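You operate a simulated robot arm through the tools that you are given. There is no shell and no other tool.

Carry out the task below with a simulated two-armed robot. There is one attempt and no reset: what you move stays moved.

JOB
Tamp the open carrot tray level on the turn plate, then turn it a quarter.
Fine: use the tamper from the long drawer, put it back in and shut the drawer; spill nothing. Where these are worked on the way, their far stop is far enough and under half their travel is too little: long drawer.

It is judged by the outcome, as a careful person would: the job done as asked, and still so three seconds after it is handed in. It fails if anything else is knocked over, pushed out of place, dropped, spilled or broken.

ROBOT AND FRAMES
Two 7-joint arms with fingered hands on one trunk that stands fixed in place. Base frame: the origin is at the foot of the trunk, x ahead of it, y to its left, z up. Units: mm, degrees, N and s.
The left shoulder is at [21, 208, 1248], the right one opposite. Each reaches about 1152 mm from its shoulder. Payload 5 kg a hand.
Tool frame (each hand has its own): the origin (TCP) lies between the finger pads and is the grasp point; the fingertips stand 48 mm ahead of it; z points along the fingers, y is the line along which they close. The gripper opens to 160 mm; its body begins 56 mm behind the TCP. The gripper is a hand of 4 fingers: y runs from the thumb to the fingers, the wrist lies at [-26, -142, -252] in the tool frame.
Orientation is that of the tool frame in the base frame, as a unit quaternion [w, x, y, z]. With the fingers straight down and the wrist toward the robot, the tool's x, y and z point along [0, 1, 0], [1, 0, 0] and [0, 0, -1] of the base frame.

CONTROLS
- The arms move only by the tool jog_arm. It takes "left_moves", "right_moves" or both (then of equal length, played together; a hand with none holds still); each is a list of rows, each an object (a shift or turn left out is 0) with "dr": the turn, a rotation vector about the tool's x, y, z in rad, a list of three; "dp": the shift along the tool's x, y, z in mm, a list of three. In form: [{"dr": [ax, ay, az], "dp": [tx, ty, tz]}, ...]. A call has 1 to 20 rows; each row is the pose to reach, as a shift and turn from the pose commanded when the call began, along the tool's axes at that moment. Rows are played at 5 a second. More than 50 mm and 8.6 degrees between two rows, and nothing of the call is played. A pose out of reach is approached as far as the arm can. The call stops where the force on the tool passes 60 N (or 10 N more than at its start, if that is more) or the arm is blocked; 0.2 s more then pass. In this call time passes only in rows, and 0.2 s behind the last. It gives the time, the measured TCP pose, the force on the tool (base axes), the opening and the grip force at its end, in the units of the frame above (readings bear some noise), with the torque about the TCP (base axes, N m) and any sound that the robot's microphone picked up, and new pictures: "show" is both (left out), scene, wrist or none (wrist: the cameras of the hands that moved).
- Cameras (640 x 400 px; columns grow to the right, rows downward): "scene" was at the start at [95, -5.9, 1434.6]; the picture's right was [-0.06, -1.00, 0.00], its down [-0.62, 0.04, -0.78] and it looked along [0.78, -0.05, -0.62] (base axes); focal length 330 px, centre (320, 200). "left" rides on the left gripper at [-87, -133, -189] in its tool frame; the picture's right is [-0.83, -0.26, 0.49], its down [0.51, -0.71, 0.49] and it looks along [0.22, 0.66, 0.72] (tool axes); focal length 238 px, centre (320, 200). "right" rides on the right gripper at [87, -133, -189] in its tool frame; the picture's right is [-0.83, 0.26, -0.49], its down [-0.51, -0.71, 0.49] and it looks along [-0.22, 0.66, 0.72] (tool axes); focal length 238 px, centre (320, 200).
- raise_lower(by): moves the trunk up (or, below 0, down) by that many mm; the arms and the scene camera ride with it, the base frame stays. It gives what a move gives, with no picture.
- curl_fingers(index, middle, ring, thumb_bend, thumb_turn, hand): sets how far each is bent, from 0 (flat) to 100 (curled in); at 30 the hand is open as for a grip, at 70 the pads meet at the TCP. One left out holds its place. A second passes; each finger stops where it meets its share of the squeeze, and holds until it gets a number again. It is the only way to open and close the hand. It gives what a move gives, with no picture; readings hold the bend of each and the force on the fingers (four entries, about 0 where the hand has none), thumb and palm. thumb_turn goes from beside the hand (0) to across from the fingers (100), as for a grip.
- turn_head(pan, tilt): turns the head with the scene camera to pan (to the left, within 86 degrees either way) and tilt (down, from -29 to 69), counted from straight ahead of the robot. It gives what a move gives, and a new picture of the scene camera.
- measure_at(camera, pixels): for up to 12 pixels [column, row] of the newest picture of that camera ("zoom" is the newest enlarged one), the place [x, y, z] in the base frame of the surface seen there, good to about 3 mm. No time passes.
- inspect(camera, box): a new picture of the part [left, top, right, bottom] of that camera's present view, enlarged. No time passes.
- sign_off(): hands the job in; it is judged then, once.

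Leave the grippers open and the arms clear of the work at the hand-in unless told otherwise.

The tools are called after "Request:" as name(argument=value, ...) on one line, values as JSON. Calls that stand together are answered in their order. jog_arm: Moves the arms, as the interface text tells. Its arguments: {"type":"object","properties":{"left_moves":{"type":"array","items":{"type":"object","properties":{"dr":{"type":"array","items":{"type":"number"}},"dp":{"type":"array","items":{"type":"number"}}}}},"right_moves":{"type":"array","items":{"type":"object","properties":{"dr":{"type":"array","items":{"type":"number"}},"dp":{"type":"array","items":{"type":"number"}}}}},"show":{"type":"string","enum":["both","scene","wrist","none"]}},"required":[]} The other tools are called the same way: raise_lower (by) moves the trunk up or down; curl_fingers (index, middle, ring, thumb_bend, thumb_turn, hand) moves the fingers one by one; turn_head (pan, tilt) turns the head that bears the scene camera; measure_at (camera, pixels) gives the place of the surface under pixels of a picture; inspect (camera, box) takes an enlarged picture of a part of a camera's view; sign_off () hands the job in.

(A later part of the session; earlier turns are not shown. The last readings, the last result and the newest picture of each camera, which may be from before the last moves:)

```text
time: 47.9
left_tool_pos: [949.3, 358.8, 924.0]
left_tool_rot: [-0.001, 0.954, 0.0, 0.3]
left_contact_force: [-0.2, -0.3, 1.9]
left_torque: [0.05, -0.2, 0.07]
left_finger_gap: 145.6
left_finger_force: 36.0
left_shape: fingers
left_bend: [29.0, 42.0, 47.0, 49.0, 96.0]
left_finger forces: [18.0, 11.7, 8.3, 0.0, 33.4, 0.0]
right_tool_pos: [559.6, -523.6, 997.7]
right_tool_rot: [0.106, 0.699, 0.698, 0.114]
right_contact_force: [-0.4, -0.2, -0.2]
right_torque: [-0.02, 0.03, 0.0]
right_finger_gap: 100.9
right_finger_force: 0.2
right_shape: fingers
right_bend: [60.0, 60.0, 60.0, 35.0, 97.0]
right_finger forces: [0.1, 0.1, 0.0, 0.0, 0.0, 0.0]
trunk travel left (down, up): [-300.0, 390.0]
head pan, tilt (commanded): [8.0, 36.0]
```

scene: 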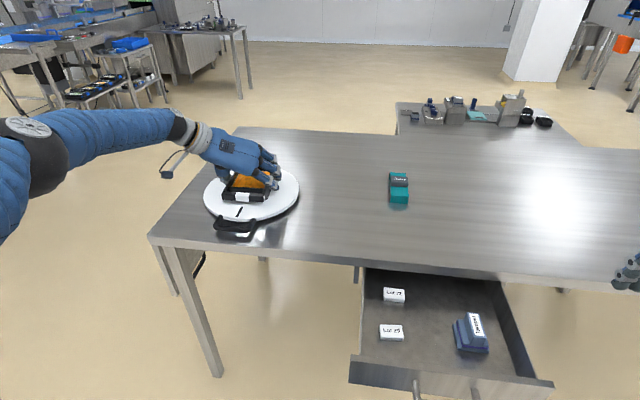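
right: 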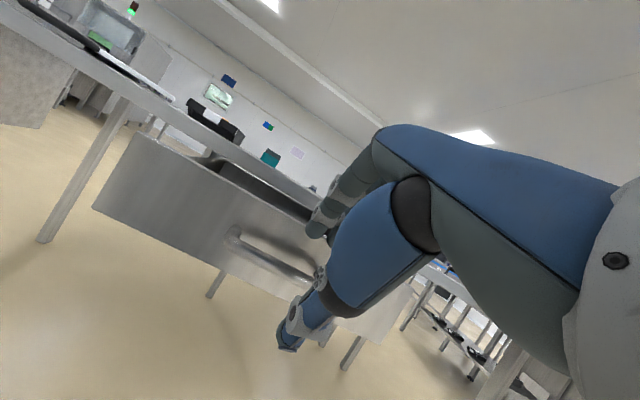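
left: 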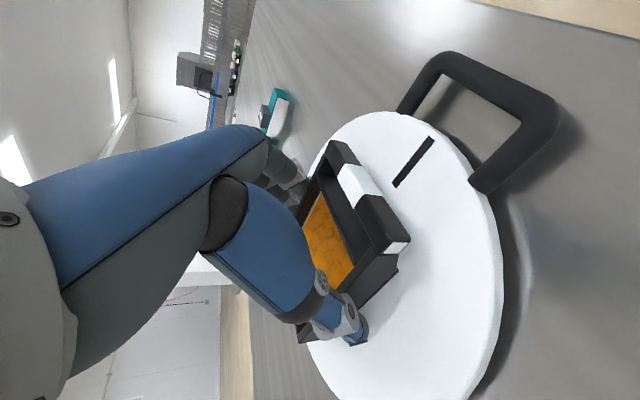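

Contact is made (+1.9 N). One more millimetre for a firm seat, then open the hand.

Request:
jog_arm(left_moves=[{"dp": [-0.6, 0, 0.8]}], show="none")

Request:
curl_fingers(hand="left", index=28, middle=30, ring=30, thumb_bend=30)

Request:
inspect(camera="scene", box=[190, 140, 320, 240])

```text
time: 48.3
left_tool_pos: [949.5, 359.1, 924.2]
left_tool_rot: [-0.001, 0.953, 0.0, 0.302]
left_contact_force: [-1.9, 0.6, 5.3]
left_torque: [-0.27, -0.3, -0.02]
left_finger_gap: 145.6
left_finger_force: 37.7
left_shape: fingers
left_bend: [29.0, 42.0, 47.0, 49.0, 96.0]
left_finger forces: [21.6, 11.8, 9.1, 0.1, 33.5, 0.1]
right_tool_pos: [560.1, -522.9, 997.5]
right_tool_rot: [0.106, 0.7, 0.697, 0.114]
right_contact_force: [-0.2, 0.0, 0.5]
right_torque: [0.01, 0.01, 0.0]
right_finger_gap: 101.0
right_finger_force: 0.1
right_shape: fingers
right_bend: [60.0, 60.0, 60.0, 35.0, 97.0]
right_finger forces: [0.0, 0.0, 0.0, 0.0, 0.0, 0.0]
trunk travel left (down, up): [-300.0, 390.0]
head pan, tilt (commanded): [8.0, 36.0]
```

```text
time: 49.3
left_tool_pos: [949.9, 358.2, 922.6]
left_tool_rot: [-0.001, 0.954, -0.001, 0.301]
left_contact_force: [-0.3, -0.7, 0.2]
left_torque: [0.06, -0.01, -0.01]
left_finger_gap: 175.4
left_finger_force: 0.4
left_shape: fingers
left_bend: [28.0, 30.0, 30.0, 30.0, 98.0]
left_finger forces: [0.7, 0.0, 0.0, 0.0, 0.0, 0.1]
right_tool_pos: [559.2, -524.9, 998.0]
right_tool_rot: [0.107, 0.7, 0.697, 0.114]
right_contact_force: [0.1, -0.6, -0.1]
right_torque: [0.01, 0.03, 0.0]
right_finger_gap: 100.9
right_finger_force: 0.1
right_shape: fingers
right_bend: [60.0, 60.0, 60.0, 35.0, 97.0]
right_finger forces: [0.0, 0.0, 0.0, 0.0, 0.1, 0.0]
trunk travel left (down, up): [-300.0, 390.0]
head pan, tilt (commanded): [8.0, 36.0]
```

```text
4.00 times, centred on (255, 190) of scene
```

zoom: 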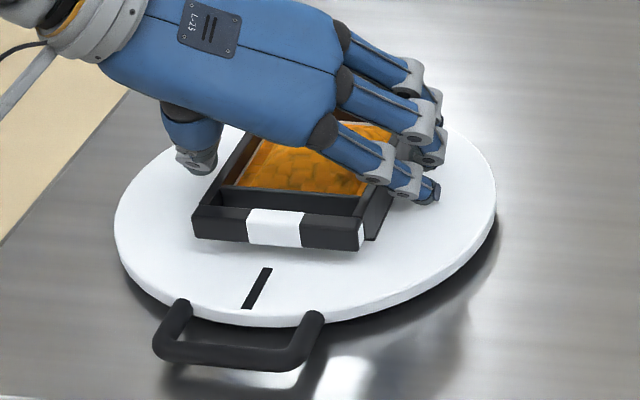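

The hand is open; the index still reads 0.7 N. I'll open the fingers a bit wider, then lift straight up slowly.

Request:
curl_fingers(hand="left", index=20, middle=22, ring=22, thumb_bend=25)

Request:
jog_arm(left_moves=[{"dp": [2.9, 0, -4.1]}, {"dp": [5.7, 0, -8.2]}, {"dp": [11.5, 0, -16.4]}, {"dp": [17.2, 0, -24.6]}, {"dp": [25.8, 0, -36.9]}, {"dp": [34.4, 0, -49.1]}, {"dp": [45.9, 0, -65.5]}, {"dp": [57.4, 0, -81.9]}], show="scene")

Request:
inspect(camera="scene", box=[190, 140, 320, 240])

```text
time: 50.3
left_tool_pos: [949.7, 358.5, 922.8]
left_tool_rot: [0.0, 0.954, -0.001, 0.301]
left_contact_force: [0.6, 0.1, 0.2]
left_torque: [0.01, 0.01, -0.03]
left_finger_gap: 199.7
left_finger_force: 0.2
left_shape: fingers
left_bend: [20.0, 22.0, 22.0, 25.0, 98.0]
left_finger forces: [0.1, 0.1, 0.1, 0.1, 0.0, 0.0]
right_tool_pos: [559.8, -523.8, 997.3]
right_tool_rot: [0.106, 0.699, 0.698, 0.114]
right_contact_force: [0.5, -0.6, 0.3]
right_torque: [0.0, 0.0, -0.01]
right_finger_gap: 100.7
right_finger_force: 0.1
right_shape: fingers
right_bend: [60.0, 60.0, 60.0, 35.0, 97.0]
right_finger forces: [0.0, 0.0, 0.1, 0.1, 0.0, 0.1]
trunk travel left (down, up): [-300.0, 390.0]
head pan, tilt (commanded): [8.0, 36.0]
```

```text
time: 52.1
left_tool_pos: [949.1, 359.1, 1024.0]
left_tool_rot: [-0.001, 0.954, 0.0, 0.3]
left_contact_force: [-0.2, 0.4, 0.6]
left_torque: [0.02, -0.04, 0.01]
left_finger_gap: 199.7
left_finger_force: 0.0
left_shape: fingers
left_bend: [20.0, 22.0, 22.0, 25.0, 98.0]
left_finger forces: [0.0, 0.0, 0.1, 0.0, 0.0, 0.1]
right_tool_pos: [559.6, -525.0, 998.6]
right_tool_rot: [0.106, 0.699, 0.698, 0.115]
right_contact_force: [-0.2, -0.6, -0.2]
right_torque: [0.0, -0.01, 0.06]
right_finger_gap: 100.8
right_finger_force: 0.1
right_shape: fingers
right_bend: [60.0, 60.0, 60.0, 35.0, 97.0]
right_finger forces: [0.0, 0.0, 0.0, 0.0, 0.0, 0.0]
trunk travel left (down, up): [-300.0, 390.0]
head pan, tilt (commanded): [8.0, 36.0]
```

scene: 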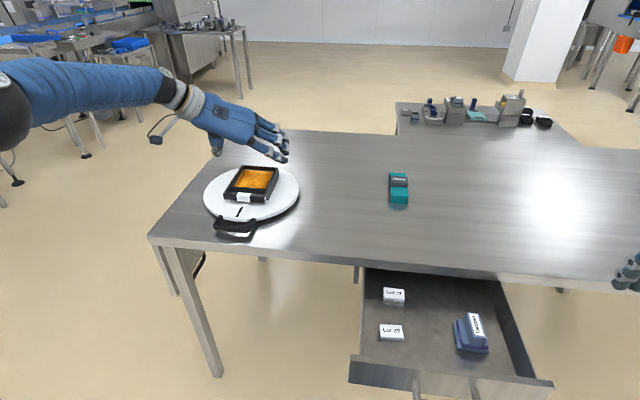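

```text
4.00 times, centred on (255, 190) of scene
```

zoom: 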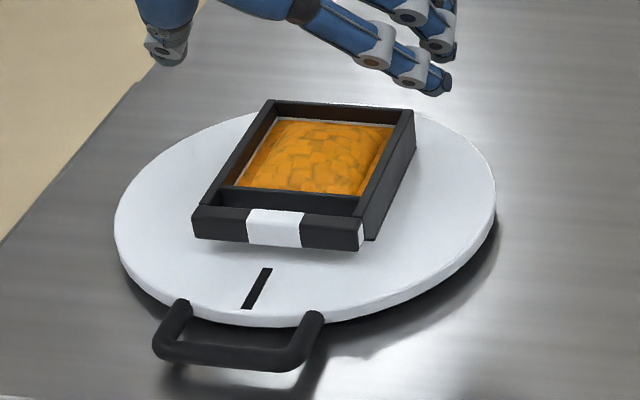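

The tray rests on the plate, intact. I'll measure its present position.

Request:
measure_at(camera="zoom", pixels=[[262, 112], [405, 116], [200, 210], [352, 222], [275, 213], [335, 106], [300, 200], [225, 170], [385, 165], [310, 150], [335, 125], [295, 185]])

```text
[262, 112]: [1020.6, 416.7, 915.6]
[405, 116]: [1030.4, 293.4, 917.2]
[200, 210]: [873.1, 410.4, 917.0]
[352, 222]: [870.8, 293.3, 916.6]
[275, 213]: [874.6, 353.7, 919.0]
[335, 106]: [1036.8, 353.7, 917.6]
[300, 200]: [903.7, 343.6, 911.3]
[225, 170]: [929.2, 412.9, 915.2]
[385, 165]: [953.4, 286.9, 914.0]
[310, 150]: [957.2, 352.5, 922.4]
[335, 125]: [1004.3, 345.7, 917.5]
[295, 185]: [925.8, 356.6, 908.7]
```

Tray rim z≈917, centre ≈(950,352), interior centre ≈(971,352), mound top ≈922. Next, the tamper: I'll carry the empty left hand up and across to above the drawer, with fingers turning straight down.

Request:
jog_arm(left_moves=[{"dp": [-1.8, 27, -27.5]}, {"dp": [-3.6, 54.5, -55]}, {"dp": [-5.3, 82, -82.5]}, {"dp": [-7.1, 109, -110]}, {"dp": [-28.1, 147.6, -115.1]}, {"dp": [-49, 186.1, -120.2]}, {"dp": [-70, 224.7, -125.3]}, {"dp": [-90.9, 263.3, -130.3], "dr": [0, -0.06, 0]}, {"dp": [-111.9, 301.9, -135.4], "dr": [0, -0.12, 0]}, {"dp": [-132.8, 340.4, -140.5], "dr": [0, -0.18, 0]}, {"dp": [-153.8, 379, -145.6], "dr": [0, -0.24, 0]}, {"dp": [-174.7, 417.6, -150.7], "dr": [0, -0.3, 0]}, {"dp": [-195.7, 456.1, -155.8], "dr": [0, -0.36, 0]}, {"dp": [-216.6, 494.7, -160.9], "dr": [0, -0.42, 0]}, {"dp": [-237.6, 533.3, -166], "dr": [0, -0.48, 0]}, {"dp": [-258.5, 571.9, -171], "dr": [0, -0.54, 0]}, {"dp": [-279.5, 610.4, -176.1], "dr": [0, -0.58, 0]}, {"dp": [-300.4, 649, -181.2], "dr": [0, -0.611, 0]}], show="both")

Request:
curl_fingers(hand="left", index=56, middle=56, ring=56, thumb_bend=56)

```text
time: 55.9
left_tool_pos: [597.5, -291.8, 996.1]
left_tool_rot: [-0.002, 1.0, 0.0, 0.0]
left_contact_force: [1.2, 0.1, 0.0]
left_torque: [0.03, 0.07, 0.0]
left_finger_gap: 200.1
left_finger_force: 0.1
left_shape: fingers
left_bend: [20.0, 22.0, 22.0, 25.0, 98.0]
left_finger forces: [0.0, 0.1, 0.0, 0.0, 0.0, 0.0]
right_tool_pos: [559.6, -524.1, 997.5]
right_tool_rot: [0.106, 0.701, 0.696, 0.114]
right_contact_force: [0.1, -0.7, 0.0]
right_torque: [0.06, -0.02, 0.06]
right_finger_gap: 101.1
right_finger_force: 0.0
right_shape: fingers
right_bend: [60.0, 60.0, 60.0, 35.0, 98.0]
right_finger forces: [0.0, 0.0, 0.1, 0.0, 0.0, 0.0]
trunk travel left (down, up): [-300.0, 390.0]
head pan, tilt (commanded): [8.0, 36.0]
```

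scene: 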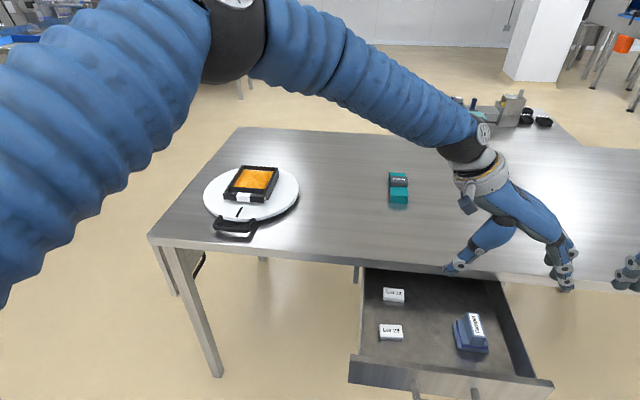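
left: 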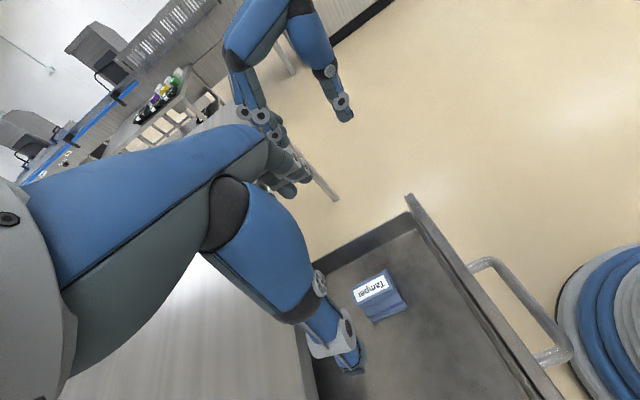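

```text
time: 56.9
left_tool_pos: [598.3, -290.2, 995.0]
left_tool_rot: [-0.001, 1.0, -0.001, -0.001]
left_contact_force: [-0.5, 0.0, -0.3]
left_torque: [0.02, 0.0, 0.01]
left_finger_gap: 67.7
left_finger_force: 0.0
left_shape: fingers
left_bend: [56.0, 56.0, 56.0, 56.0, 98.0]
left_finger forces: [0.0, 0.0, 0.0, 0.1, 0.1, 0.1]
right_tool_pos: [559.6, -522.7, 997.7]
right_tool_rot: [0.106, 0.699, 0.698, 0.114]
right_contact_force: [0.7, 0.8, -0.6]
right_torque: [0.01, -0.03, 0.01]
right_finger_gap: 100.8
right_finger_force: 0.1
right_shape: fingers
right_bend: [60.0, 60.0, 60.0, 35.0, 97.0]
right_finger forces: [0.1, 0.0, 0.1, 0.1, 0.1, 0.1]
trunk travel left (down, up): [-300.0, 390.0]
head pan, tilt (commanded): [8.0, 36.0]
```

The left hand is above the tamper with gap 68 mm. I'll turn the head to view the drawer and re-measure the tamper.

Request:
turn_head(pan=-18, tilt=50)

Request:
inspect(camera="scene", box=[260, 110, 440, 260])

```text
time: 57.8
left_tool_pos: [597.6, -289.8, 994.6]
left_tool_rot: [-0.001, 1.0, -0.001, -0.001]
left_contact_force: [0.6, -0.6, 0.3]
left_torque: [-0.03, 0.0, -0.03]
left_finger_gap: 67.8
left_finger_force: 0.1
left_shape: fingers
left_bend: [56.0, 56.0, 56.0, 56.0, 98.0]
left_finger forces: [0.0, 0.0, 0.0, 0.1, 0.1, 0.0]
right_tool_pos: [560.2, -522.9, 997.8]
right_tool_rot: [0.106, 0.7, 0.697, 0.114]
right_contact_force: [0.3, -0.3, 0.3]
right_torque: [-0.02, -0.01, 0.01]
right_finger_gap: 101.0
right_finger_force: 0.0
right_shape: fingers
right_bend: [60.0, 60.0, 60.0, 35.0, 97.0]
right_finger forces: [0.0, 0.0, 0.0, 0.0, 0.0, 0.0]
trunk travel left (down, up): [-300.0, 390.0]
head pan, tilt (commanded): [-18.0, 50.0]
```

scene: 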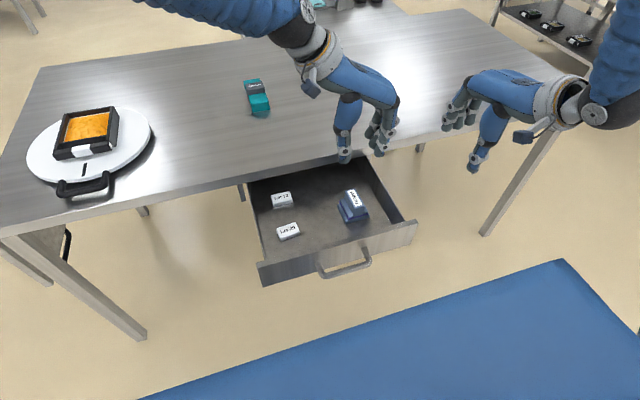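

```text
2.67 times, centred on (350, 185) of scene
```

zoom: 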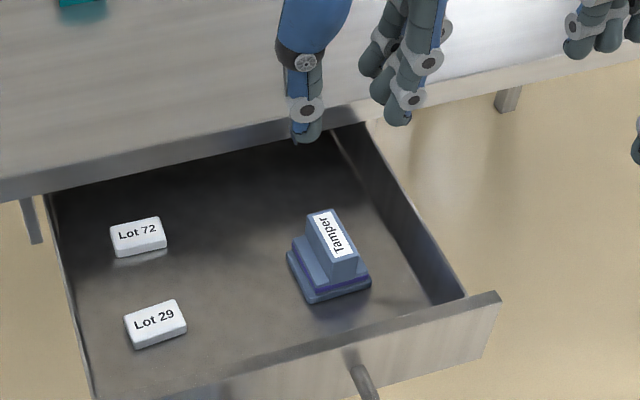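

Request:
inspect(camera="scene", box=[325, 180, 385, 230])

Request:
measure_at(camera="scene", pixels=[[344, 160], [381, 154], [350, 125], [376, 140], [385, 200], [400, 215], [340, 185]])

```text
8.00 times, centred on (355, 205) of scene
```

zoom: 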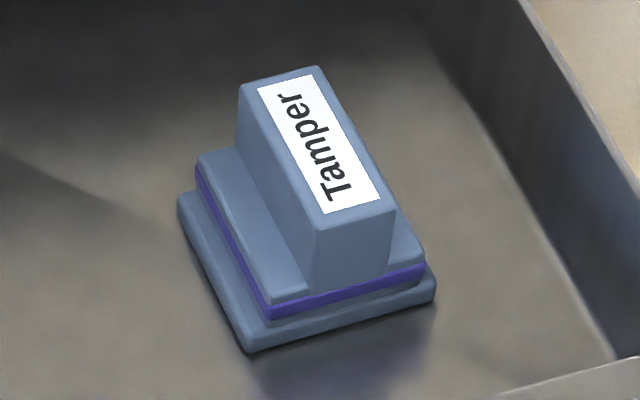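

```text
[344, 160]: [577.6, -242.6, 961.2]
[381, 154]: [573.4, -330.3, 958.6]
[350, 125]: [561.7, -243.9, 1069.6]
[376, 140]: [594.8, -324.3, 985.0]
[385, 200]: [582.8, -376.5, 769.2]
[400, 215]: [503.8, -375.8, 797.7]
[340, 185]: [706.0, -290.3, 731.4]
```

Request:
measure_at(camera="zoom", pixels=[[242, 88], [318, 70], [315, 226], [393, 210], [318, 145], [200, 165], [275, 295], [300, 230], [182, 205], [250, 340], [432, 290], [415, 255]])

```text
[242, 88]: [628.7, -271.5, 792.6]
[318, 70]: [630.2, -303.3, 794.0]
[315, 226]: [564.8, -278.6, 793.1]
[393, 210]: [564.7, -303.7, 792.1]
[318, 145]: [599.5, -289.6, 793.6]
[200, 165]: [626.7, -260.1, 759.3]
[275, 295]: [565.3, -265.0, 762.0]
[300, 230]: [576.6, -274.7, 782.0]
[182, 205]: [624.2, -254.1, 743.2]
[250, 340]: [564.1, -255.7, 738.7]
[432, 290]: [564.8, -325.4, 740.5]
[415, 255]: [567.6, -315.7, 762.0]
```

Tamper handle: x 564–632, y −272..−305, z 762–793; hand is centred on it. I'll descend to TCP z≈815.

Request:
jog_arm(left_moves=[{"dp": [0, -1, 40]}, {"dp": [0, -1, 80]}, {"dp": [0, -1, 115]}, {"dp": [0, -1, 140]}, {"dp": [0, -1, 160]}, {"dp": [0, -1, 172]}, {"dp": [0, -1, 179]}], show="both")

Request:
inspect(camera="scene", box=[310, 140, 410, 230])

Request:
inspect(camera="left", box=[240, 180, 480, 380])

```text
time: 59.4
left_tool_pos: [598.9, -289.2, 819.1]
left_tool_rot: [0.0, 1.0, -0.001, 0.0]
left_contact_force: [-0.1, -0.2, -1.7]
left_torque: [-0.02, 0.04, -0.01]
left_finger_gap: 67.7
left_finger_force: 0.1
left_shape: fingers
left_bend: [56.0, 56.0, 56.0, 56.0, 98.0]
left_finger forces: [0.0, 0.0, 0.0, 0.0, 0.0, 0.0]
right_tool_pos: [559.8, -523.2, 998.3]
right_tool_rot: [0.106, 0.699, 0.698, 0.115]
right_contact_force: [-0.3, 0.4, -0.5]
right_torque: [-0.01, -0.01, 0.0]
right_finger_gap: 101.0
right_finger_force: 0.0
right_shape: fingers
right_bend: [60.0, 60.0, 60.0, 35.0, 97.0]
right_finger forces: [0.0, 0.0, 0.1, 0.0, 0.0, 0.0]
trunk travel left (down, up): [-300.0, 390.0]
head pan, tilt (commanded): [-18.0, 50.0]
```

scene: 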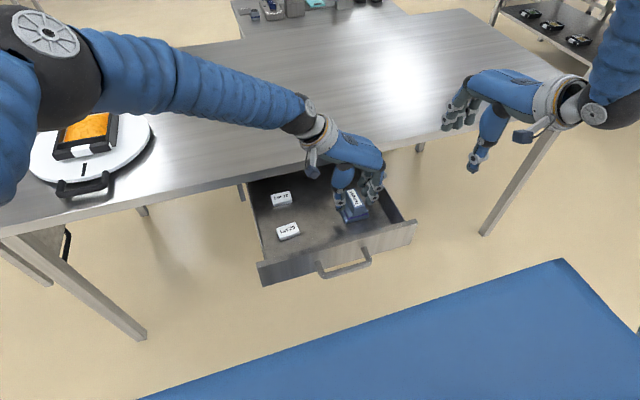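
left: 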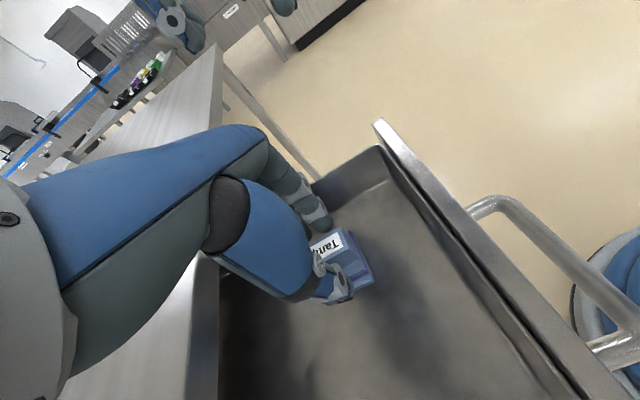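

```text
4.44 times, centred on (360, 185) of scene
```

zoom: 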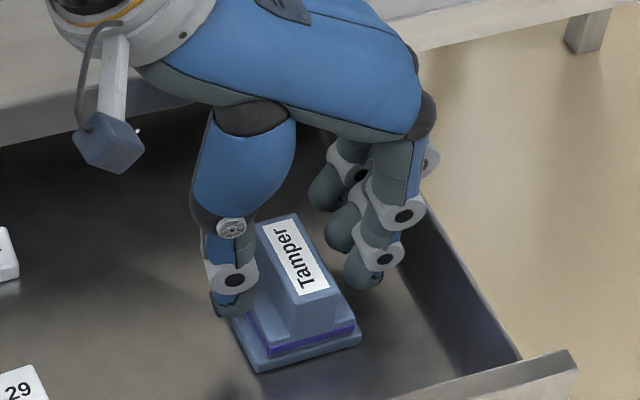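

```text
2.00 times, centred on (360, 280) of left
```

zoom: 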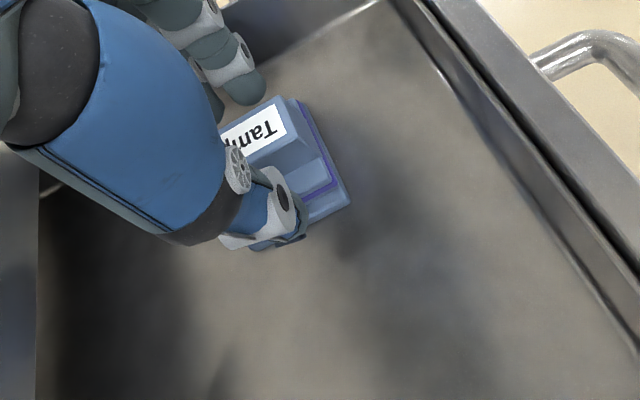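

Request:
measure_at(camera="zoom", pixels=[[230, 308], [238, 290], [362, 283], [340, 240], [325, 205], [350, 262], [300, 290], [330, 325]])

```text
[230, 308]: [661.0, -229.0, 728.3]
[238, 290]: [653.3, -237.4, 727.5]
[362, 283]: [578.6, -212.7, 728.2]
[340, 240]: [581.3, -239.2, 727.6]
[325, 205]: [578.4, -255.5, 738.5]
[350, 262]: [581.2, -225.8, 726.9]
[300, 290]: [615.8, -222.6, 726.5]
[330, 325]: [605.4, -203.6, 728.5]
```

Those were for the wrist zoom; I'll redo the scene zoom and measure the tips.

Request:
inspect(camera="scene", box=[325, 165, 405, 225])

```text
6.67 times, centred on (365, 195) of scene
```

zoom: 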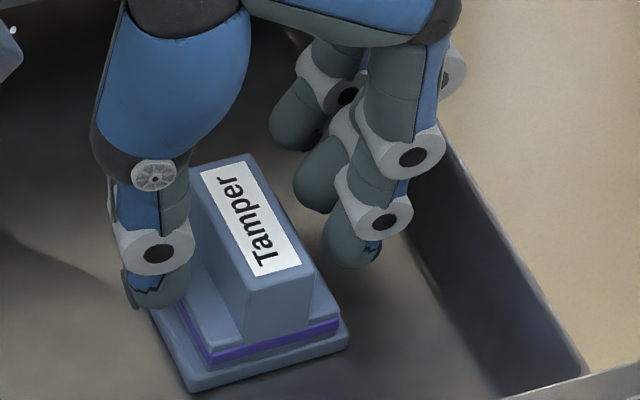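

Request:
measure_at(camera="zoom", pixels=[[155, 300], [170, 290], [350, 260], [340, 245], [315, 200], [295, 140], [330, 240], [305, 180], [180, 280], [290, 270]])

```text
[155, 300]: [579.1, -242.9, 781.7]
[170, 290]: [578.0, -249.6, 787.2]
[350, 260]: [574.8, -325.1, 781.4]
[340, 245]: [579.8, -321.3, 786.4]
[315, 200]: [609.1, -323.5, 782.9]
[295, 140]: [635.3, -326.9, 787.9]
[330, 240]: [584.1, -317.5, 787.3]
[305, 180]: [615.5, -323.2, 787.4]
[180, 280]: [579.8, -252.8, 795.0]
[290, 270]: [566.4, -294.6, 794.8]
```

Fingertips are at z≈780 with fingers at x≈577, 609, 637. I'll shift −9 mm in x to centre on the handle and go 8 mm lower, then close.

Request:
jog_arm(left_moves=[{"dp": [-9, 0, 4]}, {"dp": [-9, 0, 8]}], show="none")

Request:
curl_fingers(hand="left", index=75, middle=75, ring=75, thumb_bend=75)

Request:
inspect(camera="scene", box=[325, 165, 405, 225])

```text
time: 60.0
left_tool_pos: [590.5, -289.2, 810.6]
left_tool_rot: [-0.002, 1.0, -0.001, 0.0]
left_contact_force: [0.4, 0.4, 0.3]
left_torque: [0.04, 0.02, 0.02]
left_finger_gap: 67.6
left_finger_force: 0.1
left_shape: fingers
left_bend: [56.0, 56.0, 56.0, 56.0, 98.0]
left_finger forces: [0.1, 0.0, 0.0, 0.0, 0.1, 0.1]
right_tool_pos: [559.1, -523.4, 997.6]
right_tool_rot: [0.106, 0.7, 0.697, 0.114]
right_contact_force: [0.8, 0.1, -0.1]
right_torque: [-0.01, 0.0, -0.01]
right_finger_gap: 101.0
right_finger_force: 0.1
right_shape: fingers
right_bend: [60.0, 60.0, 60.0, 35.0, 97.0]
right_finger forces: [0.0, 0.0, 0.0, 0.0, 0.0, 0.0]
trunk travel left (down, up): [-300.0, 390.0]
head pan, tilt (commanded): [-18.0, 50.0]
```

```text
time: 61.0
left_tool_pos: [588.7, -291.2, 811.5]
left_tool_rot: [0.0, 1.0, 0.0, 0.0]
left_contact_force: [0.7, 0.1, 4.1]
left_torque: [0.17, 0.16, -0.05]
left_finger_gap: 35.6
left_finger_force: 28.6
left_shape: fingers
left_bend: [64.0, 71.0, 74.0, 66.0, 94.0]
left_finger forces: [17.2, 8.4, 3.2, 0.0, 28.6, 0.0]
right_tool_pos: [559.1, -523.2, 998.5]
right_tool_rot: [0.106, 0.699, 0.698, 0.114]
right_contact_force: [-1.2, -0.2, 0.0]
right_torque: [0.05, 0.0, 0.02]
right_finger_gap: 101.1
right_finger_force: 0.1
right_shape: fingers
right_bend: [60.0, 60.0, 60.0, 35.0, 97.0]
right_finger forces: [0.0, 0.1, 0.0, 0.0, 0.1, 0.1]
trunk travel left (down, up): [-300.0, 390.0]
head pan, tilt (commanded): [-18.0, 50.0]
```

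```text
6.67 times, centred on (365, 195) of scene
```

zoom: 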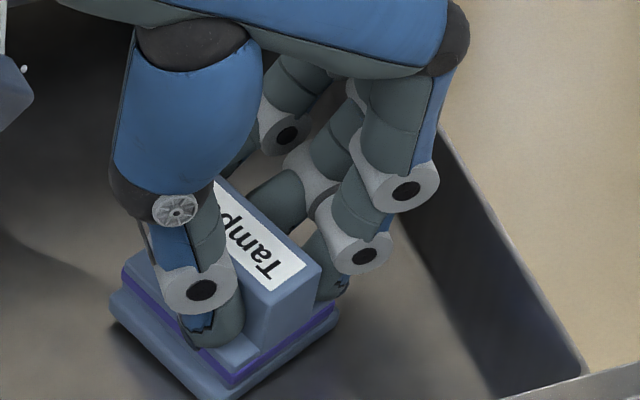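

The grip bends are uneven (64/71/74), and the tamper has twisted a little because the thumb pushes near its front end. I'll reopen, shift the hand +17 mm in x so the thumb is near the handle's middle, and re-grip with thumb, index and middle.

Request:
curl_fingers(hand="left", index=56, middle=56, ring=50, thumb_bend=54)

Request:
jog_arm(left_moves=[{"dp": [8, 0, -2]}, {"dp": [17, 0, -1]}], show="none")

Request:
inspect(camera="scene", box=[325, 165, 405, 225])

```text
time: 62.0
left_tool_pos: [589.4, -290.2, 812.2]
left_tool_rot: [0.0, 1.0, -0.001, 0.0]
left_contact_force: [-0.8, -0.6, -0.2]
left_torque: [0.0, -0.03, 0.01]
left_finger_gap: 70.8
left_finger_force: 0.0
left_shape: fingers
left_bend: [56.0, 56.0, 50.0, 54.0, 97.0]
left_finger forces: [0.0, 0.1, 0.1, 0.1, 0.1, 0.1]
right_tool_pos: [560.3, -524.0, 996.9]
right_tool_rot: [0.106, 0.699, 0.698, 0.114]
right_contact_force: [0.4, -1.5, 0.6]
right_torque: [0.01, 0.0, -0.02]
right_finger_gap: 100.7
right_finger_force: 0.1
right_shape: fingers
right_bend: [60.0, 60.0, 60.0, 35.0, 97.0]
right_finger forces: [0.1, 0.0, 0.0, 0.0, 0.0, 0.1]
trunk travel left (down, up): [-300.0, 390.0]
head pan, tilt (commanded): [-18.0, 50.0]
```

```text
time: 62.6
left_tool_pos: [606.6, -289.5, 813.0]
left_tool_rot: [0.0, 1.0, -0.001, -0.001]
left_contact_force: [0.1, -0.5, -0.1]
left_torque: [0.02, -0.02, 0.04]
left_finger_gap: 70.5
left_finger_force: 0.0
left_shape: fingers
left_bend: [56.0, 56.0, 50.0, 54.0, 97.0]
left_finger forces: [0.0, 0.0, 0.0, 0.0, 0.1, 0.0]
right_tool_pos: [559.2, -524.0, 998.2]
right_tool_rot: [0.106, 0.699, 0.698, 0.114]
right_contact_force: [0.1, -0.4, 0.4]
right_torque: [-0.03, 0.03, 0.01]
right_finger_gap: 101.0
right_finger_force: 0.1
right_shape: fingers
right_bend: [60.0, 60.0, 60.0, 35.0, 97.0]
right_finger forces: [0.0, 0.0, 0.2, 0.1, 0.0, 0.0]
trunk travel left (down, up): [-300.0, 390.0]
head pan, tilt (commanded): [-18.0, 50.0]
```

```text
6.67 times, centred on (365, 195) of scene
```

zoom: 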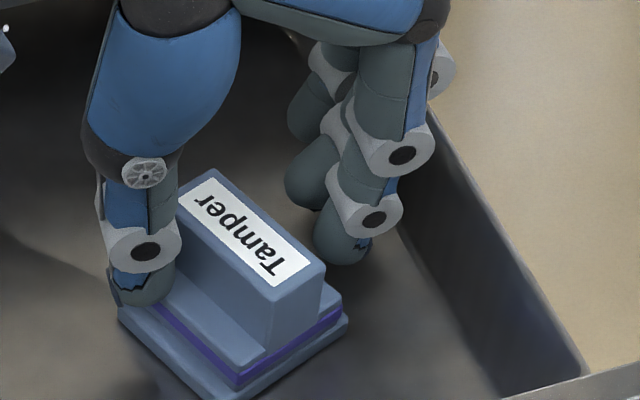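

The tamper is visibly yawed. I'll measure its corners.

Request:
measure_at(camera="zoom", pixels=[[212, 175], [320, 262], [270, 300], [272, 285], [245, 375], [345, 312], [240, 225], [205, 195], [300, 240], [125, 312], [215, 392]])

```text
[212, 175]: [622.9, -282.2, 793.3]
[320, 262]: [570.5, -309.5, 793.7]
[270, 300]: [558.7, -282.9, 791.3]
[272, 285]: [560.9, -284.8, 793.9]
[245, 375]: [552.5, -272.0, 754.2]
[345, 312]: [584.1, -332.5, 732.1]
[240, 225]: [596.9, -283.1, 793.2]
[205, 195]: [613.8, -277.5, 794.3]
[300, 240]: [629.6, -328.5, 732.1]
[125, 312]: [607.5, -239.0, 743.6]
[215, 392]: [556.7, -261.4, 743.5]
```

The tamper is yawed about +24°, centred near (596,−283). I'll yaw the hand by the same angle so it grips squarely: raise 10 mm, rotate and shift.

Request:
jog_arm(left_moves=[{"dp": [-1, -1, -10]}, {"dp": [-3, -3, -10], "dr": [0, 0, -0.107]}, {"dp": [-5, -5, -10], "dr": [0, 0, -0.214]}, {"dp": [-6.5, -7, -10], "dr": [0, 0, -0.321]}, {"dp": [-7.6, -8.5, -10], "dr": [0, 0, -0.428]}], show="none")

Request:
inspect(camera="scene", box=[325, 165, 405, 225])

```text
time: 63.8
left_tool_pos: [598.5, -280.7, 822.0]
left_tool_rot: [-0.001, 0.977, 0.214, 0.0]
left_contact_force: [-0.4, -0.1, -0.6]
left_torque: [0.02, 0.01, -0.01]
left_finger_gap: 70.5
left_finger_force: 0.1
left_shape: fingers
left_bend: [56.0, 56.0, 50.0, 54.0, 97.0]
left_finger forces: [0.1, 0.0, 0.1, 0.1, 0.1, 0.0]
right_tool_pos: [559.0, -524.5, 998.8]
right_tool_rot: [0.105, 0.699, 0.698, 0.115]
right_contact_force: [-0.7, 1.0, -0.4]
right_torque: [0.02, -0.01, 0.02]
right_finger_gap: 100.9
right_finger_force: 0.0
right_shape: fingers
right_bend: [60.0, 60.0, 60.0, 35.0, 98.0]
right_finger forces: [0.0, 0.0, 0.0, 0.0, 0.0, 0.0]
trunk travel left (down, up): [-300.0, 390.0]
head pan, tilt (commanded): [-18.0, 50.0]
```

```text
6.67 times, centred on (365, 195) of scene
```

zoom: 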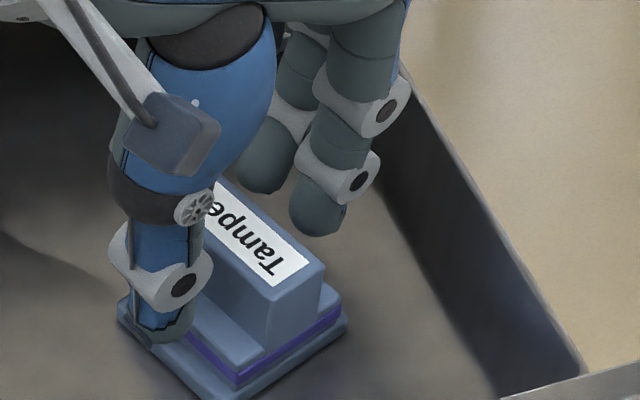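

Request:
measure_at(camera="zoom", pixels=[[310, 225], [325, 215], [265, 180], [150, 335], [165, 330], [180, 325], [280, 285], [245, 170], [300, 210]])

```text
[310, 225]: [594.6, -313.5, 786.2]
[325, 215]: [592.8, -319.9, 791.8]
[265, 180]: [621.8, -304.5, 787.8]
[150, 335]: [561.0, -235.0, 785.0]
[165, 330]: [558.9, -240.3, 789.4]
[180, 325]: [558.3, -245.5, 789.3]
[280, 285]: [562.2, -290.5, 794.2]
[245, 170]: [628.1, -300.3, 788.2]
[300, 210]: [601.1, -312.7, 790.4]
```

Index and middle line up on the right face and the thumb on the left. I'll descend 11 mm and close with limited middle finger.

Request:
jog_arm(left_moves=[{"dp": [0, 0, 6]}, {"dp": [0, 0, 11]}], show="none")

Request:
curl_fingers(hand="left", index=65, middle=65, ring=52, thumb_bend=72)

Request:
inspect(camera="scene", box=[325, 165, 405, 225])

```text
time: 64.4
left_tool_pos: [598.4, -281.5, 809.9]
left_tool_rot: [-0.001, 0.977, 0.212, -0.001]
left_contact_force: [0.9, 0.6, -0.2]
left_torque: [0.0, 0.03, -0.01]
left_finger_gap: 70.8
left_finger_force: 0.1
left_shape: fingers
left_bend: [56.0, 56.0, 50.0, 54.0, 97.0]
left_finger forces: [0.0, 0.1, 0.0, 0.0, 0.0, 0.0]
right_tool_pos: [560.3, -523.4, 999.3]
right_tool_rot: [0.106, 0.7, 0.697, 0.114]
right_contact_force: [0.3, 0.6, -0.7]
right_torque: [-0.01, 0.02, 0.02]
right_finger_gap: 101.2
right_finger_force: 0.0
right_shape: fingers
right_bend: [60.0, 60.0, 60.0, 35.0, 97.0]
right_finger forces: [0.0, 0.0, 0.0, 0.0, 0.0, 0.0]
trunk travel left (down, up): [-300.0, 390.0]
head pan, tilt (commanded): [-18.0, 50.0]
```

```text
time: 65.4
left_tool_pos: [598.7, -281.4, 811.2]
left_tool_rot: [0.0, 0.977, 0.212, 0.0]
left_contact_force: [-1.1, -1.0, 3.9]
left_torque: [-0.17, -0.09, -0.06]
left_finger_gap: 36.4
left_finger_force: 10.0
left_shape: fingers
left_bend: [62.0, 64.0, 52.0, 67.0, 97.0]
left_finger forces: [6.5, 3.6, 0.1, 0.0, 10.5, 0.1]
right_tool_pos: [558.8, -525.0, 998.0]
right_tool_rot: [0.106, 0.7, 0.697, 0.114]
right_contact_force: [0.7, 0.4, 0.0]
right_torque: [0.03, -0.02, 0.02]
right_finger_gap: 101.2
right_finger_force: 0.1
right_shape: fingers
right_bend: [60.0, 60.0, 60.0, 35.0, 97.0]
right_finger forces: [0.0, 0.0, 0.1, 0.0, 0.1, 0.0]
trunk travel left (down, up): [-300.0, 390.0]
head pan, tilt (commanded): [-18.0, 50.0]
```

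```text
6.67 times, centred on (365, 195) of scene
```

zoom: 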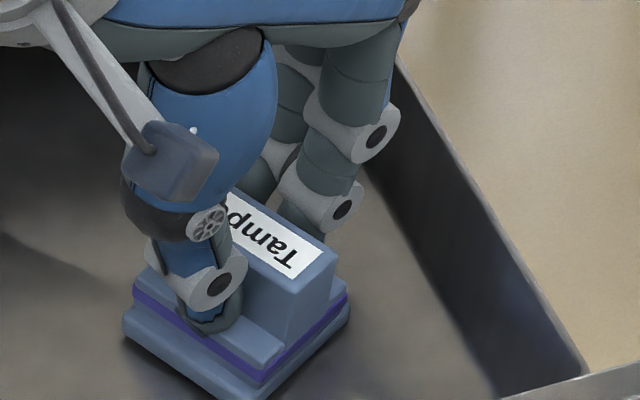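

Light even grip (index 6.5 N, middle 3.6 N, thumb 10.5 N). I'll firm it up.

Request:
curl_fingers(hand="left", index=76, middle=69, ring=52, thumb_bend=82)

Request:
inspect(camera="scene", box=[325, 165, 405, 225])

```text
time: 66.4
left_tool_pos: [598.2, -281.8, 811.8]
left_tool_rot: [-0.001, 0.977, 0.211, 0.0]
left_contact_force: [1.3, -0.9, 8.3]
left_torque: [-0.36, -0.31, -0.07]
left_finger_gap: 35.2
left_finger_force: 26.4
left_shape: fingers
left_bend: [60.0, 65.0, 52.0, 69.0, 96.0]
left_finger forces: [17.2, 9.5, 0.1, 0.0, 25.7, 0.0]
right_tool_pos: [559.2, -524.7, 998.2]
right_tool_rot: [0.106, 0.7, 0.697, 0.114]
right_contact_force: [0.6, -0.2, 1.0]
right_torque: [0.0, 0.04, -0.01]
right_finger_gap: 101.1
right_finger_force: 0.1
right_shape: fingers
right_bend: [60.0, 60.0, 60.0, 35.0, 97.0]
right_finger forces: [0.1, 0.0, 0.0, 0.1, 0.0, 0.1]
trunk travel left (down, up): [-300.0, 390.0]
head pan, tilt (commanded): [-18.0, 50.0]
```

```text
6.67 times, centred on (365, 195) of scene
```

zoom: 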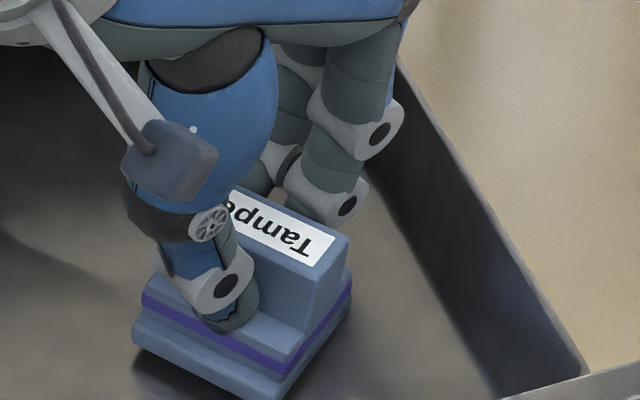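

Grip about 26 N. Test lift of 20 mm.

Request:
jog_arm(left_moves=[{"dp": [0, 0, -5]}, {"dp": [0, 0, -12]}, {"dp": [0, 0, -20]}], show="none")

Request:
inspect(camera="scene", box=[325, 155, 405, 225])

```text
time: 67.2
left_tool_pos: [597.7, -279.3, 830.6]
left_tool_rot: [-0.002, 0.977, 0.211, 0.0]
left_contact_force: [0.0, -0.8, -0.9]
left_torque: [-0.02, 0.0, 0.01]
left_finger_gap: 35.3
left_finger_force: 25.9
left_shape: fingers
left_bend: [59.0, 65.0, 52.0, 71.0, 95.0]
left_finger forces: [18.4, 7.9, 0.0, 0.0, 26.1, 0.0]
right_tool_pos: [558.7, -524.5, 997.5]
right_tool_rot: [0.107, 0.7, 0.697, 0.114]
right_contact_force: [-0.5, -0.2, 0.2]
right_torque: [0.01, 0.01, 0.01]
right_finger_gap: 101.0
right_finger_force: 0.0
right_shape: fingers
right_bend: [60.0, 60.0, 60.0, 35.0, 97.0]
right_finger forces: [0.0, 0.0, 0.0, 0.0, 0.0, 0.1]
trunk travel left (down, up): [-300.0, 390.0]
head pan, tilt (commanded): [-18.0, 50.0]
```

```text
5.71 times, centred on (365, 190) of scene
```

zoom: 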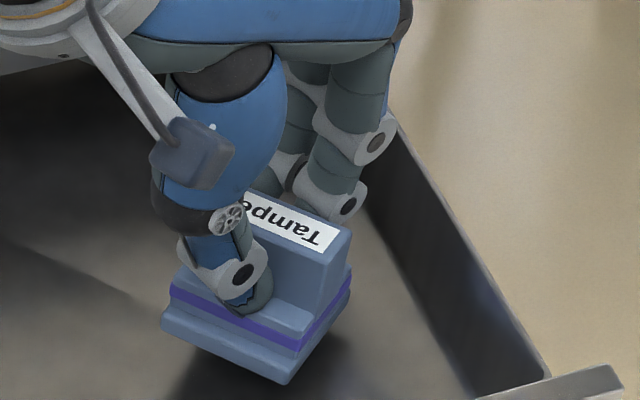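

It's lifted. I'll check tilt by measuring its corners.

Request:
measure_at(camera="zoom", pixels=[[348, 232], [325, 260], [290, 245], [345, 295], [295, 345], [170, 290], [290, 375], [165, 325], [345, 310], [260, 205]])

```text
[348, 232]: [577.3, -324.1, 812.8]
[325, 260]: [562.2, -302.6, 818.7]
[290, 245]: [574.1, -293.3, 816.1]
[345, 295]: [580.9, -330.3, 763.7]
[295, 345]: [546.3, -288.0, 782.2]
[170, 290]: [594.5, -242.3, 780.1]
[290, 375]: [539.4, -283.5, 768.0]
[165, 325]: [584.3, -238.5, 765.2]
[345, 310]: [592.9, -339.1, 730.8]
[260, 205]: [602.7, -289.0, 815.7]
```

The tamper hangs level, bottom ≈78 mm below the TCP, yawed ≈40°. I'll lift it straight up out of the drawer.

Request:
jog_arm(left_moves=[{"dp": [0, 0, -25]}, {"dp": [0, 0, -60]}, {"dp": [0, 0, -100]}, {"dp": [0, 0, -140]}, {"dp": [0, 0, -180]}, {"dp": [0, 0, -215]}, {"dp": [0, 0, -240]}], show="both")

```text
time: 68.8
left_tool_pos: [597.1, -279.4, 1072.0]
left_tool_rot: [-0.001, 0.977, 0.212, 0.0]
left_contact_force: [-1.4, -0.6, -2.2]
left_torque: [0.01, -0.07, 0.01]
left_finger_gap: 35.4
left_finger_force: 26.0
left_shape: fingers
left_bend: [59.0, 65.0, 52.0, 71.0, 95.0]
left_finger forces: [18.2, 8.0, 0.0, 0.0, 26.0, 0.0]
right_tool_pos: [559.0, -523.8, 997.8]
right_tool_rot: [0.106, 0.7, 0.697, 0.114]
right_contact_force: [0.1, 0.3, 0.5]
right_torque: [-0.03, 0.01, 0.03]
right_finger_gap: 100.8
right_finger_force: 0.0
right_shape: fingers
right_bend: [60.0, 60.0, 60.0, 35.0, 97.0]
right_finger forces: [0.0, 0.0, 0.1, 0.0, 0.0, 0.1]
trunk travel left (down, up): [-300.0, 390.0]
head pan, tilt (commanded): [-18.0, 50.0]
```

scene: 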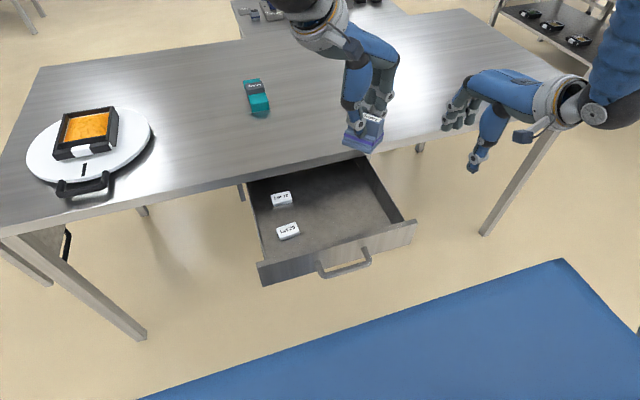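
left: 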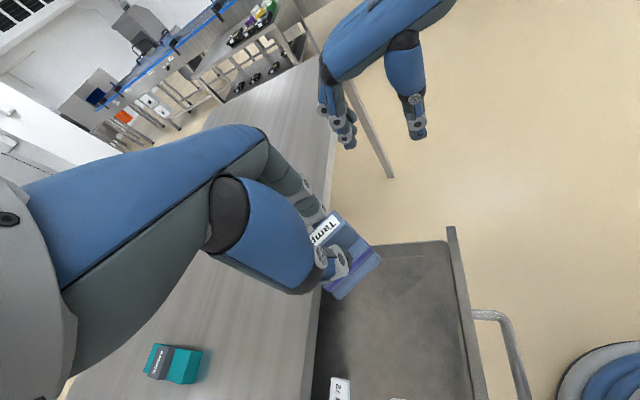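

Clear of the drawer. I'll carry the tamper across to above the tray, turning the wrist so the tamper lines up with it.

Request:
jog_arm(left_moves=[{"dp": [15, -11, -1], "dr": [0, 0, -0.02]}, {"dp": [46, -33, -2], "dr": [0, 0, -0.06]}, {"dp": [77, -55.5, -3], "dr": [0, 0, -0.1]}, {"dp": [108, -77.8, -3], "dr": [0, 0, -0.15]}, {"dp": [139, -100, -4], "dr": [0, 0, -0.2]}, {"dp": [170, -122.4, -4], "dr": [0, 0, -0.25]}, {"dp": [201, -144.7, -5], "dr": [0, 0, -0.3]}, {"dp": [233, -167, -6], "dr": [0, 0, -0.35]}, {"dp": [264, -189.5, -6], "dr": [0, 0, -0.4]}, {"dp": [295, -212, -7], "dr": [0, 0, -0.45]}, {"dp": [326, -234, -8], "dr": [0, 0, -0.5]}, {"dp": [357, -256.5, -9], "dr": [0, 0, -0.55]}, {"dp": [388, -279, -9], "dr": [0, 0, -0.6]}, {"dp": [420, -301.5, -10], "dr": [0, 0, -0.65]}, {"dp": [451, -324, -11], "dr": [0, 0, -0.7]}, {"dp": [482, -346, -12], "dr": [0, 0, -0.75]}, {"dp": [513, -368.5, -12], "dr": [0, 0, -0.79]}, {"dp": [544, -391, -13], "dr": [0, 0, -0.83]}, {"dp": [573, -412, -13], "dr": [0, 0, -0.864]}, {"dp": [591, -424.7, -13], "dr": [0, 0, -0.864]}], show="none")

Request:
turn_head(pan=14, tilt=38)

Request:
inspect(camera="scene", box=[200, 100, 360, 220])

```text
time: 73.0
left_tool_pos: [961.4, 349.7, 1084.9]
left_tool_rot: [-0.001, 0.799, 0.602, 0.0]
left_contact_force: [0.0, -1.2, -1.4]
left_torque: [0.04, 0.06, 0.01]
left_finger_gap: 35.0
left_finger_force: 25.6
left_shape: fingers
left_bend: [59.0, 65.0, 52.0, 71.0, 95.0]
left_finger forces: [18.1, 7.8, 0.0, 0.0, 25.6, 0.0]
right_tool_pos: [559.2, -521.9, 997.2]
right_tool_rot: [0.106, 0.7, 0.697, 0.113]
right_contact_force: [0.8, 0.8, 0.1]
right_torque: [-0.03, 0.01, -0.01]
right_finger_gap: 100.8
right_finger_force: 0.0
right_shape: fingers
right_bend: [60.0, 60.0, 60.0, 35.0, 97.0]
right_finger forces: [0.0, 0.0, 0.0, 0.0, 0.0, 0.0]
trunk travel left (down, up): [-300.0, 390.0]
head pan, tilt (commanded): [-18.0, 50.0]
```

```text
time: 73.9
left_tool_pos: [960.4, 349.1, 1086.1]
left_tool_rot: [-0.001, 0.799, 0.602, 0.0]
left_contact_force: [0.4, 0.1, -0.8]
left_torque: [-0.01, 0.01, 0.0]
left_finger_gap: 34.9
left_finger_force: 25.7
left_shape: fingers
left_bend: [59.0, 65.0, 52.0, 71.0, 95.0]
left_finger forces: [18.0, 7.9, 0.0, 0.1, 25.6, 0.2]
right_tool_pos: [559.8, -524.0, 997.1]
right_tool_rot: [0.106, 0.699, 0.697, 0.114]
right_contact_force: [0.2, -0.6, -0.7]
right_torque: [-0.02, -0.01, 0.0]
right_finger_gap: 100.9
right_finger_force: 0.0
right_shape: fingers
right_bend: [60.0, 60.0, 60.0, 35.0, 97.0]
right_finger forces: [0.2, 0.1, 0.0, 0.0, 0.1, 0.1]
trunk travel left (down, up): [-300.0, 390.0]
head pan, tilt (commanded): [14.0, 38.0]
```

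scene: 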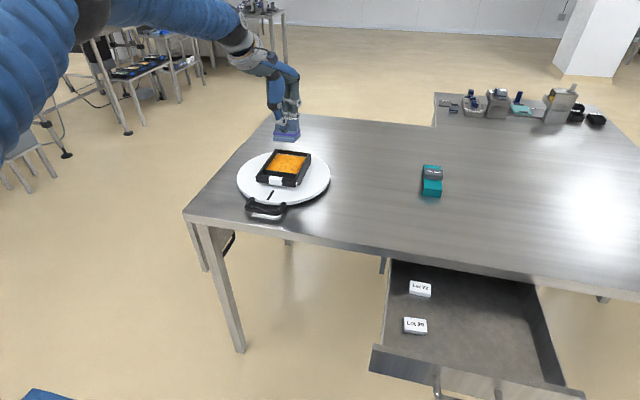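

```text
3.33 times, centred on (280, 160) of scene
```

zoom: 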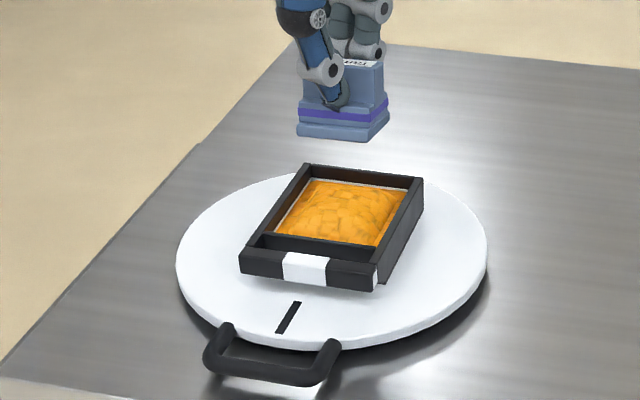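

The tamper is above the tray and nearly aligned. Zooming to measure both.

Request:
inspect(camera="scene", box=[255, 100, 325, 145])

```text
8.89 times, centred on (290, 122) of scene
```

zoom: 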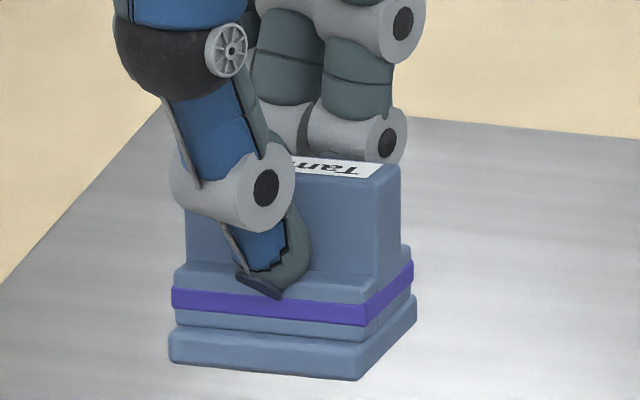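

Request:
measure_at(camera="zoom", pixels=[[174, 330], [356, 348], [174, 358], [356, 376], [412, 325], [270, 345], [395, 168], [345, 185], [412, 300], [190, 240], [370, 270]])

Request:
inspect(camera="scene", box=[250, 140, 320, 195])

```text
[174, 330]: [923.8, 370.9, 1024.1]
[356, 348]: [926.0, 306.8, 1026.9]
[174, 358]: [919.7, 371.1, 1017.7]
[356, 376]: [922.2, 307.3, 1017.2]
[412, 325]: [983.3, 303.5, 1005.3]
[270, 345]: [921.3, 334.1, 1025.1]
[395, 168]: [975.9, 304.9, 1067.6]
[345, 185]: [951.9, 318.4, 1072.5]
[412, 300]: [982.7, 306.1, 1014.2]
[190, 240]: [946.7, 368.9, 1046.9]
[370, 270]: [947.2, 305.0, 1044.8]
```

```text
7.27 times, centred on (285, 168) of scene
```

zoom: 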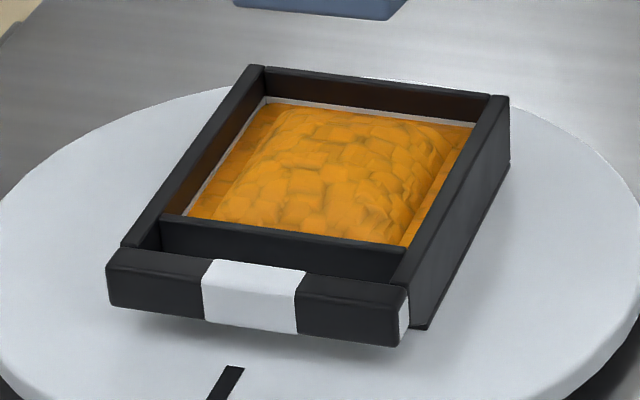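

The tamper hangs tilted ≈11° (far side lower). I'll measure the tray interior too, then level the tamper by tilting the hand.

Request:
measure_at(camera="zoom", pixels=[[285, 232], [375, 85], [185, 170], [455, 190], [165, 220], [405, 250], [262, 72], [500, 100], [320, 170], [350, 130], [220, 190], [430, 200]])

```text
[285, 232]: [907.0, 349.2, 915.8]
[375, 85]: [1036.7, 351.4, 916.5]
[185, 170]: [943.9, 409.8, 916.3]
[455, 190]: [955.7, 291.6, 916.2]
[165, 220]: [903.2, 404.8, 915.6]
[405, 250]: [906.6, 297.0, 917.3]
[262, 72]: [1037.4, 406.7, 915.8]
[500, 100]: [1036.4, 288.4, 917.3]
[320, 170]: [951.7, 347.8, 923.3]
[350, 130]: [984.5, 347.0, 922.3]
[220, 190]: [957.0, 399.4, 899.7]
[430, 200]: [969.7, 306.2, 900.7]
```

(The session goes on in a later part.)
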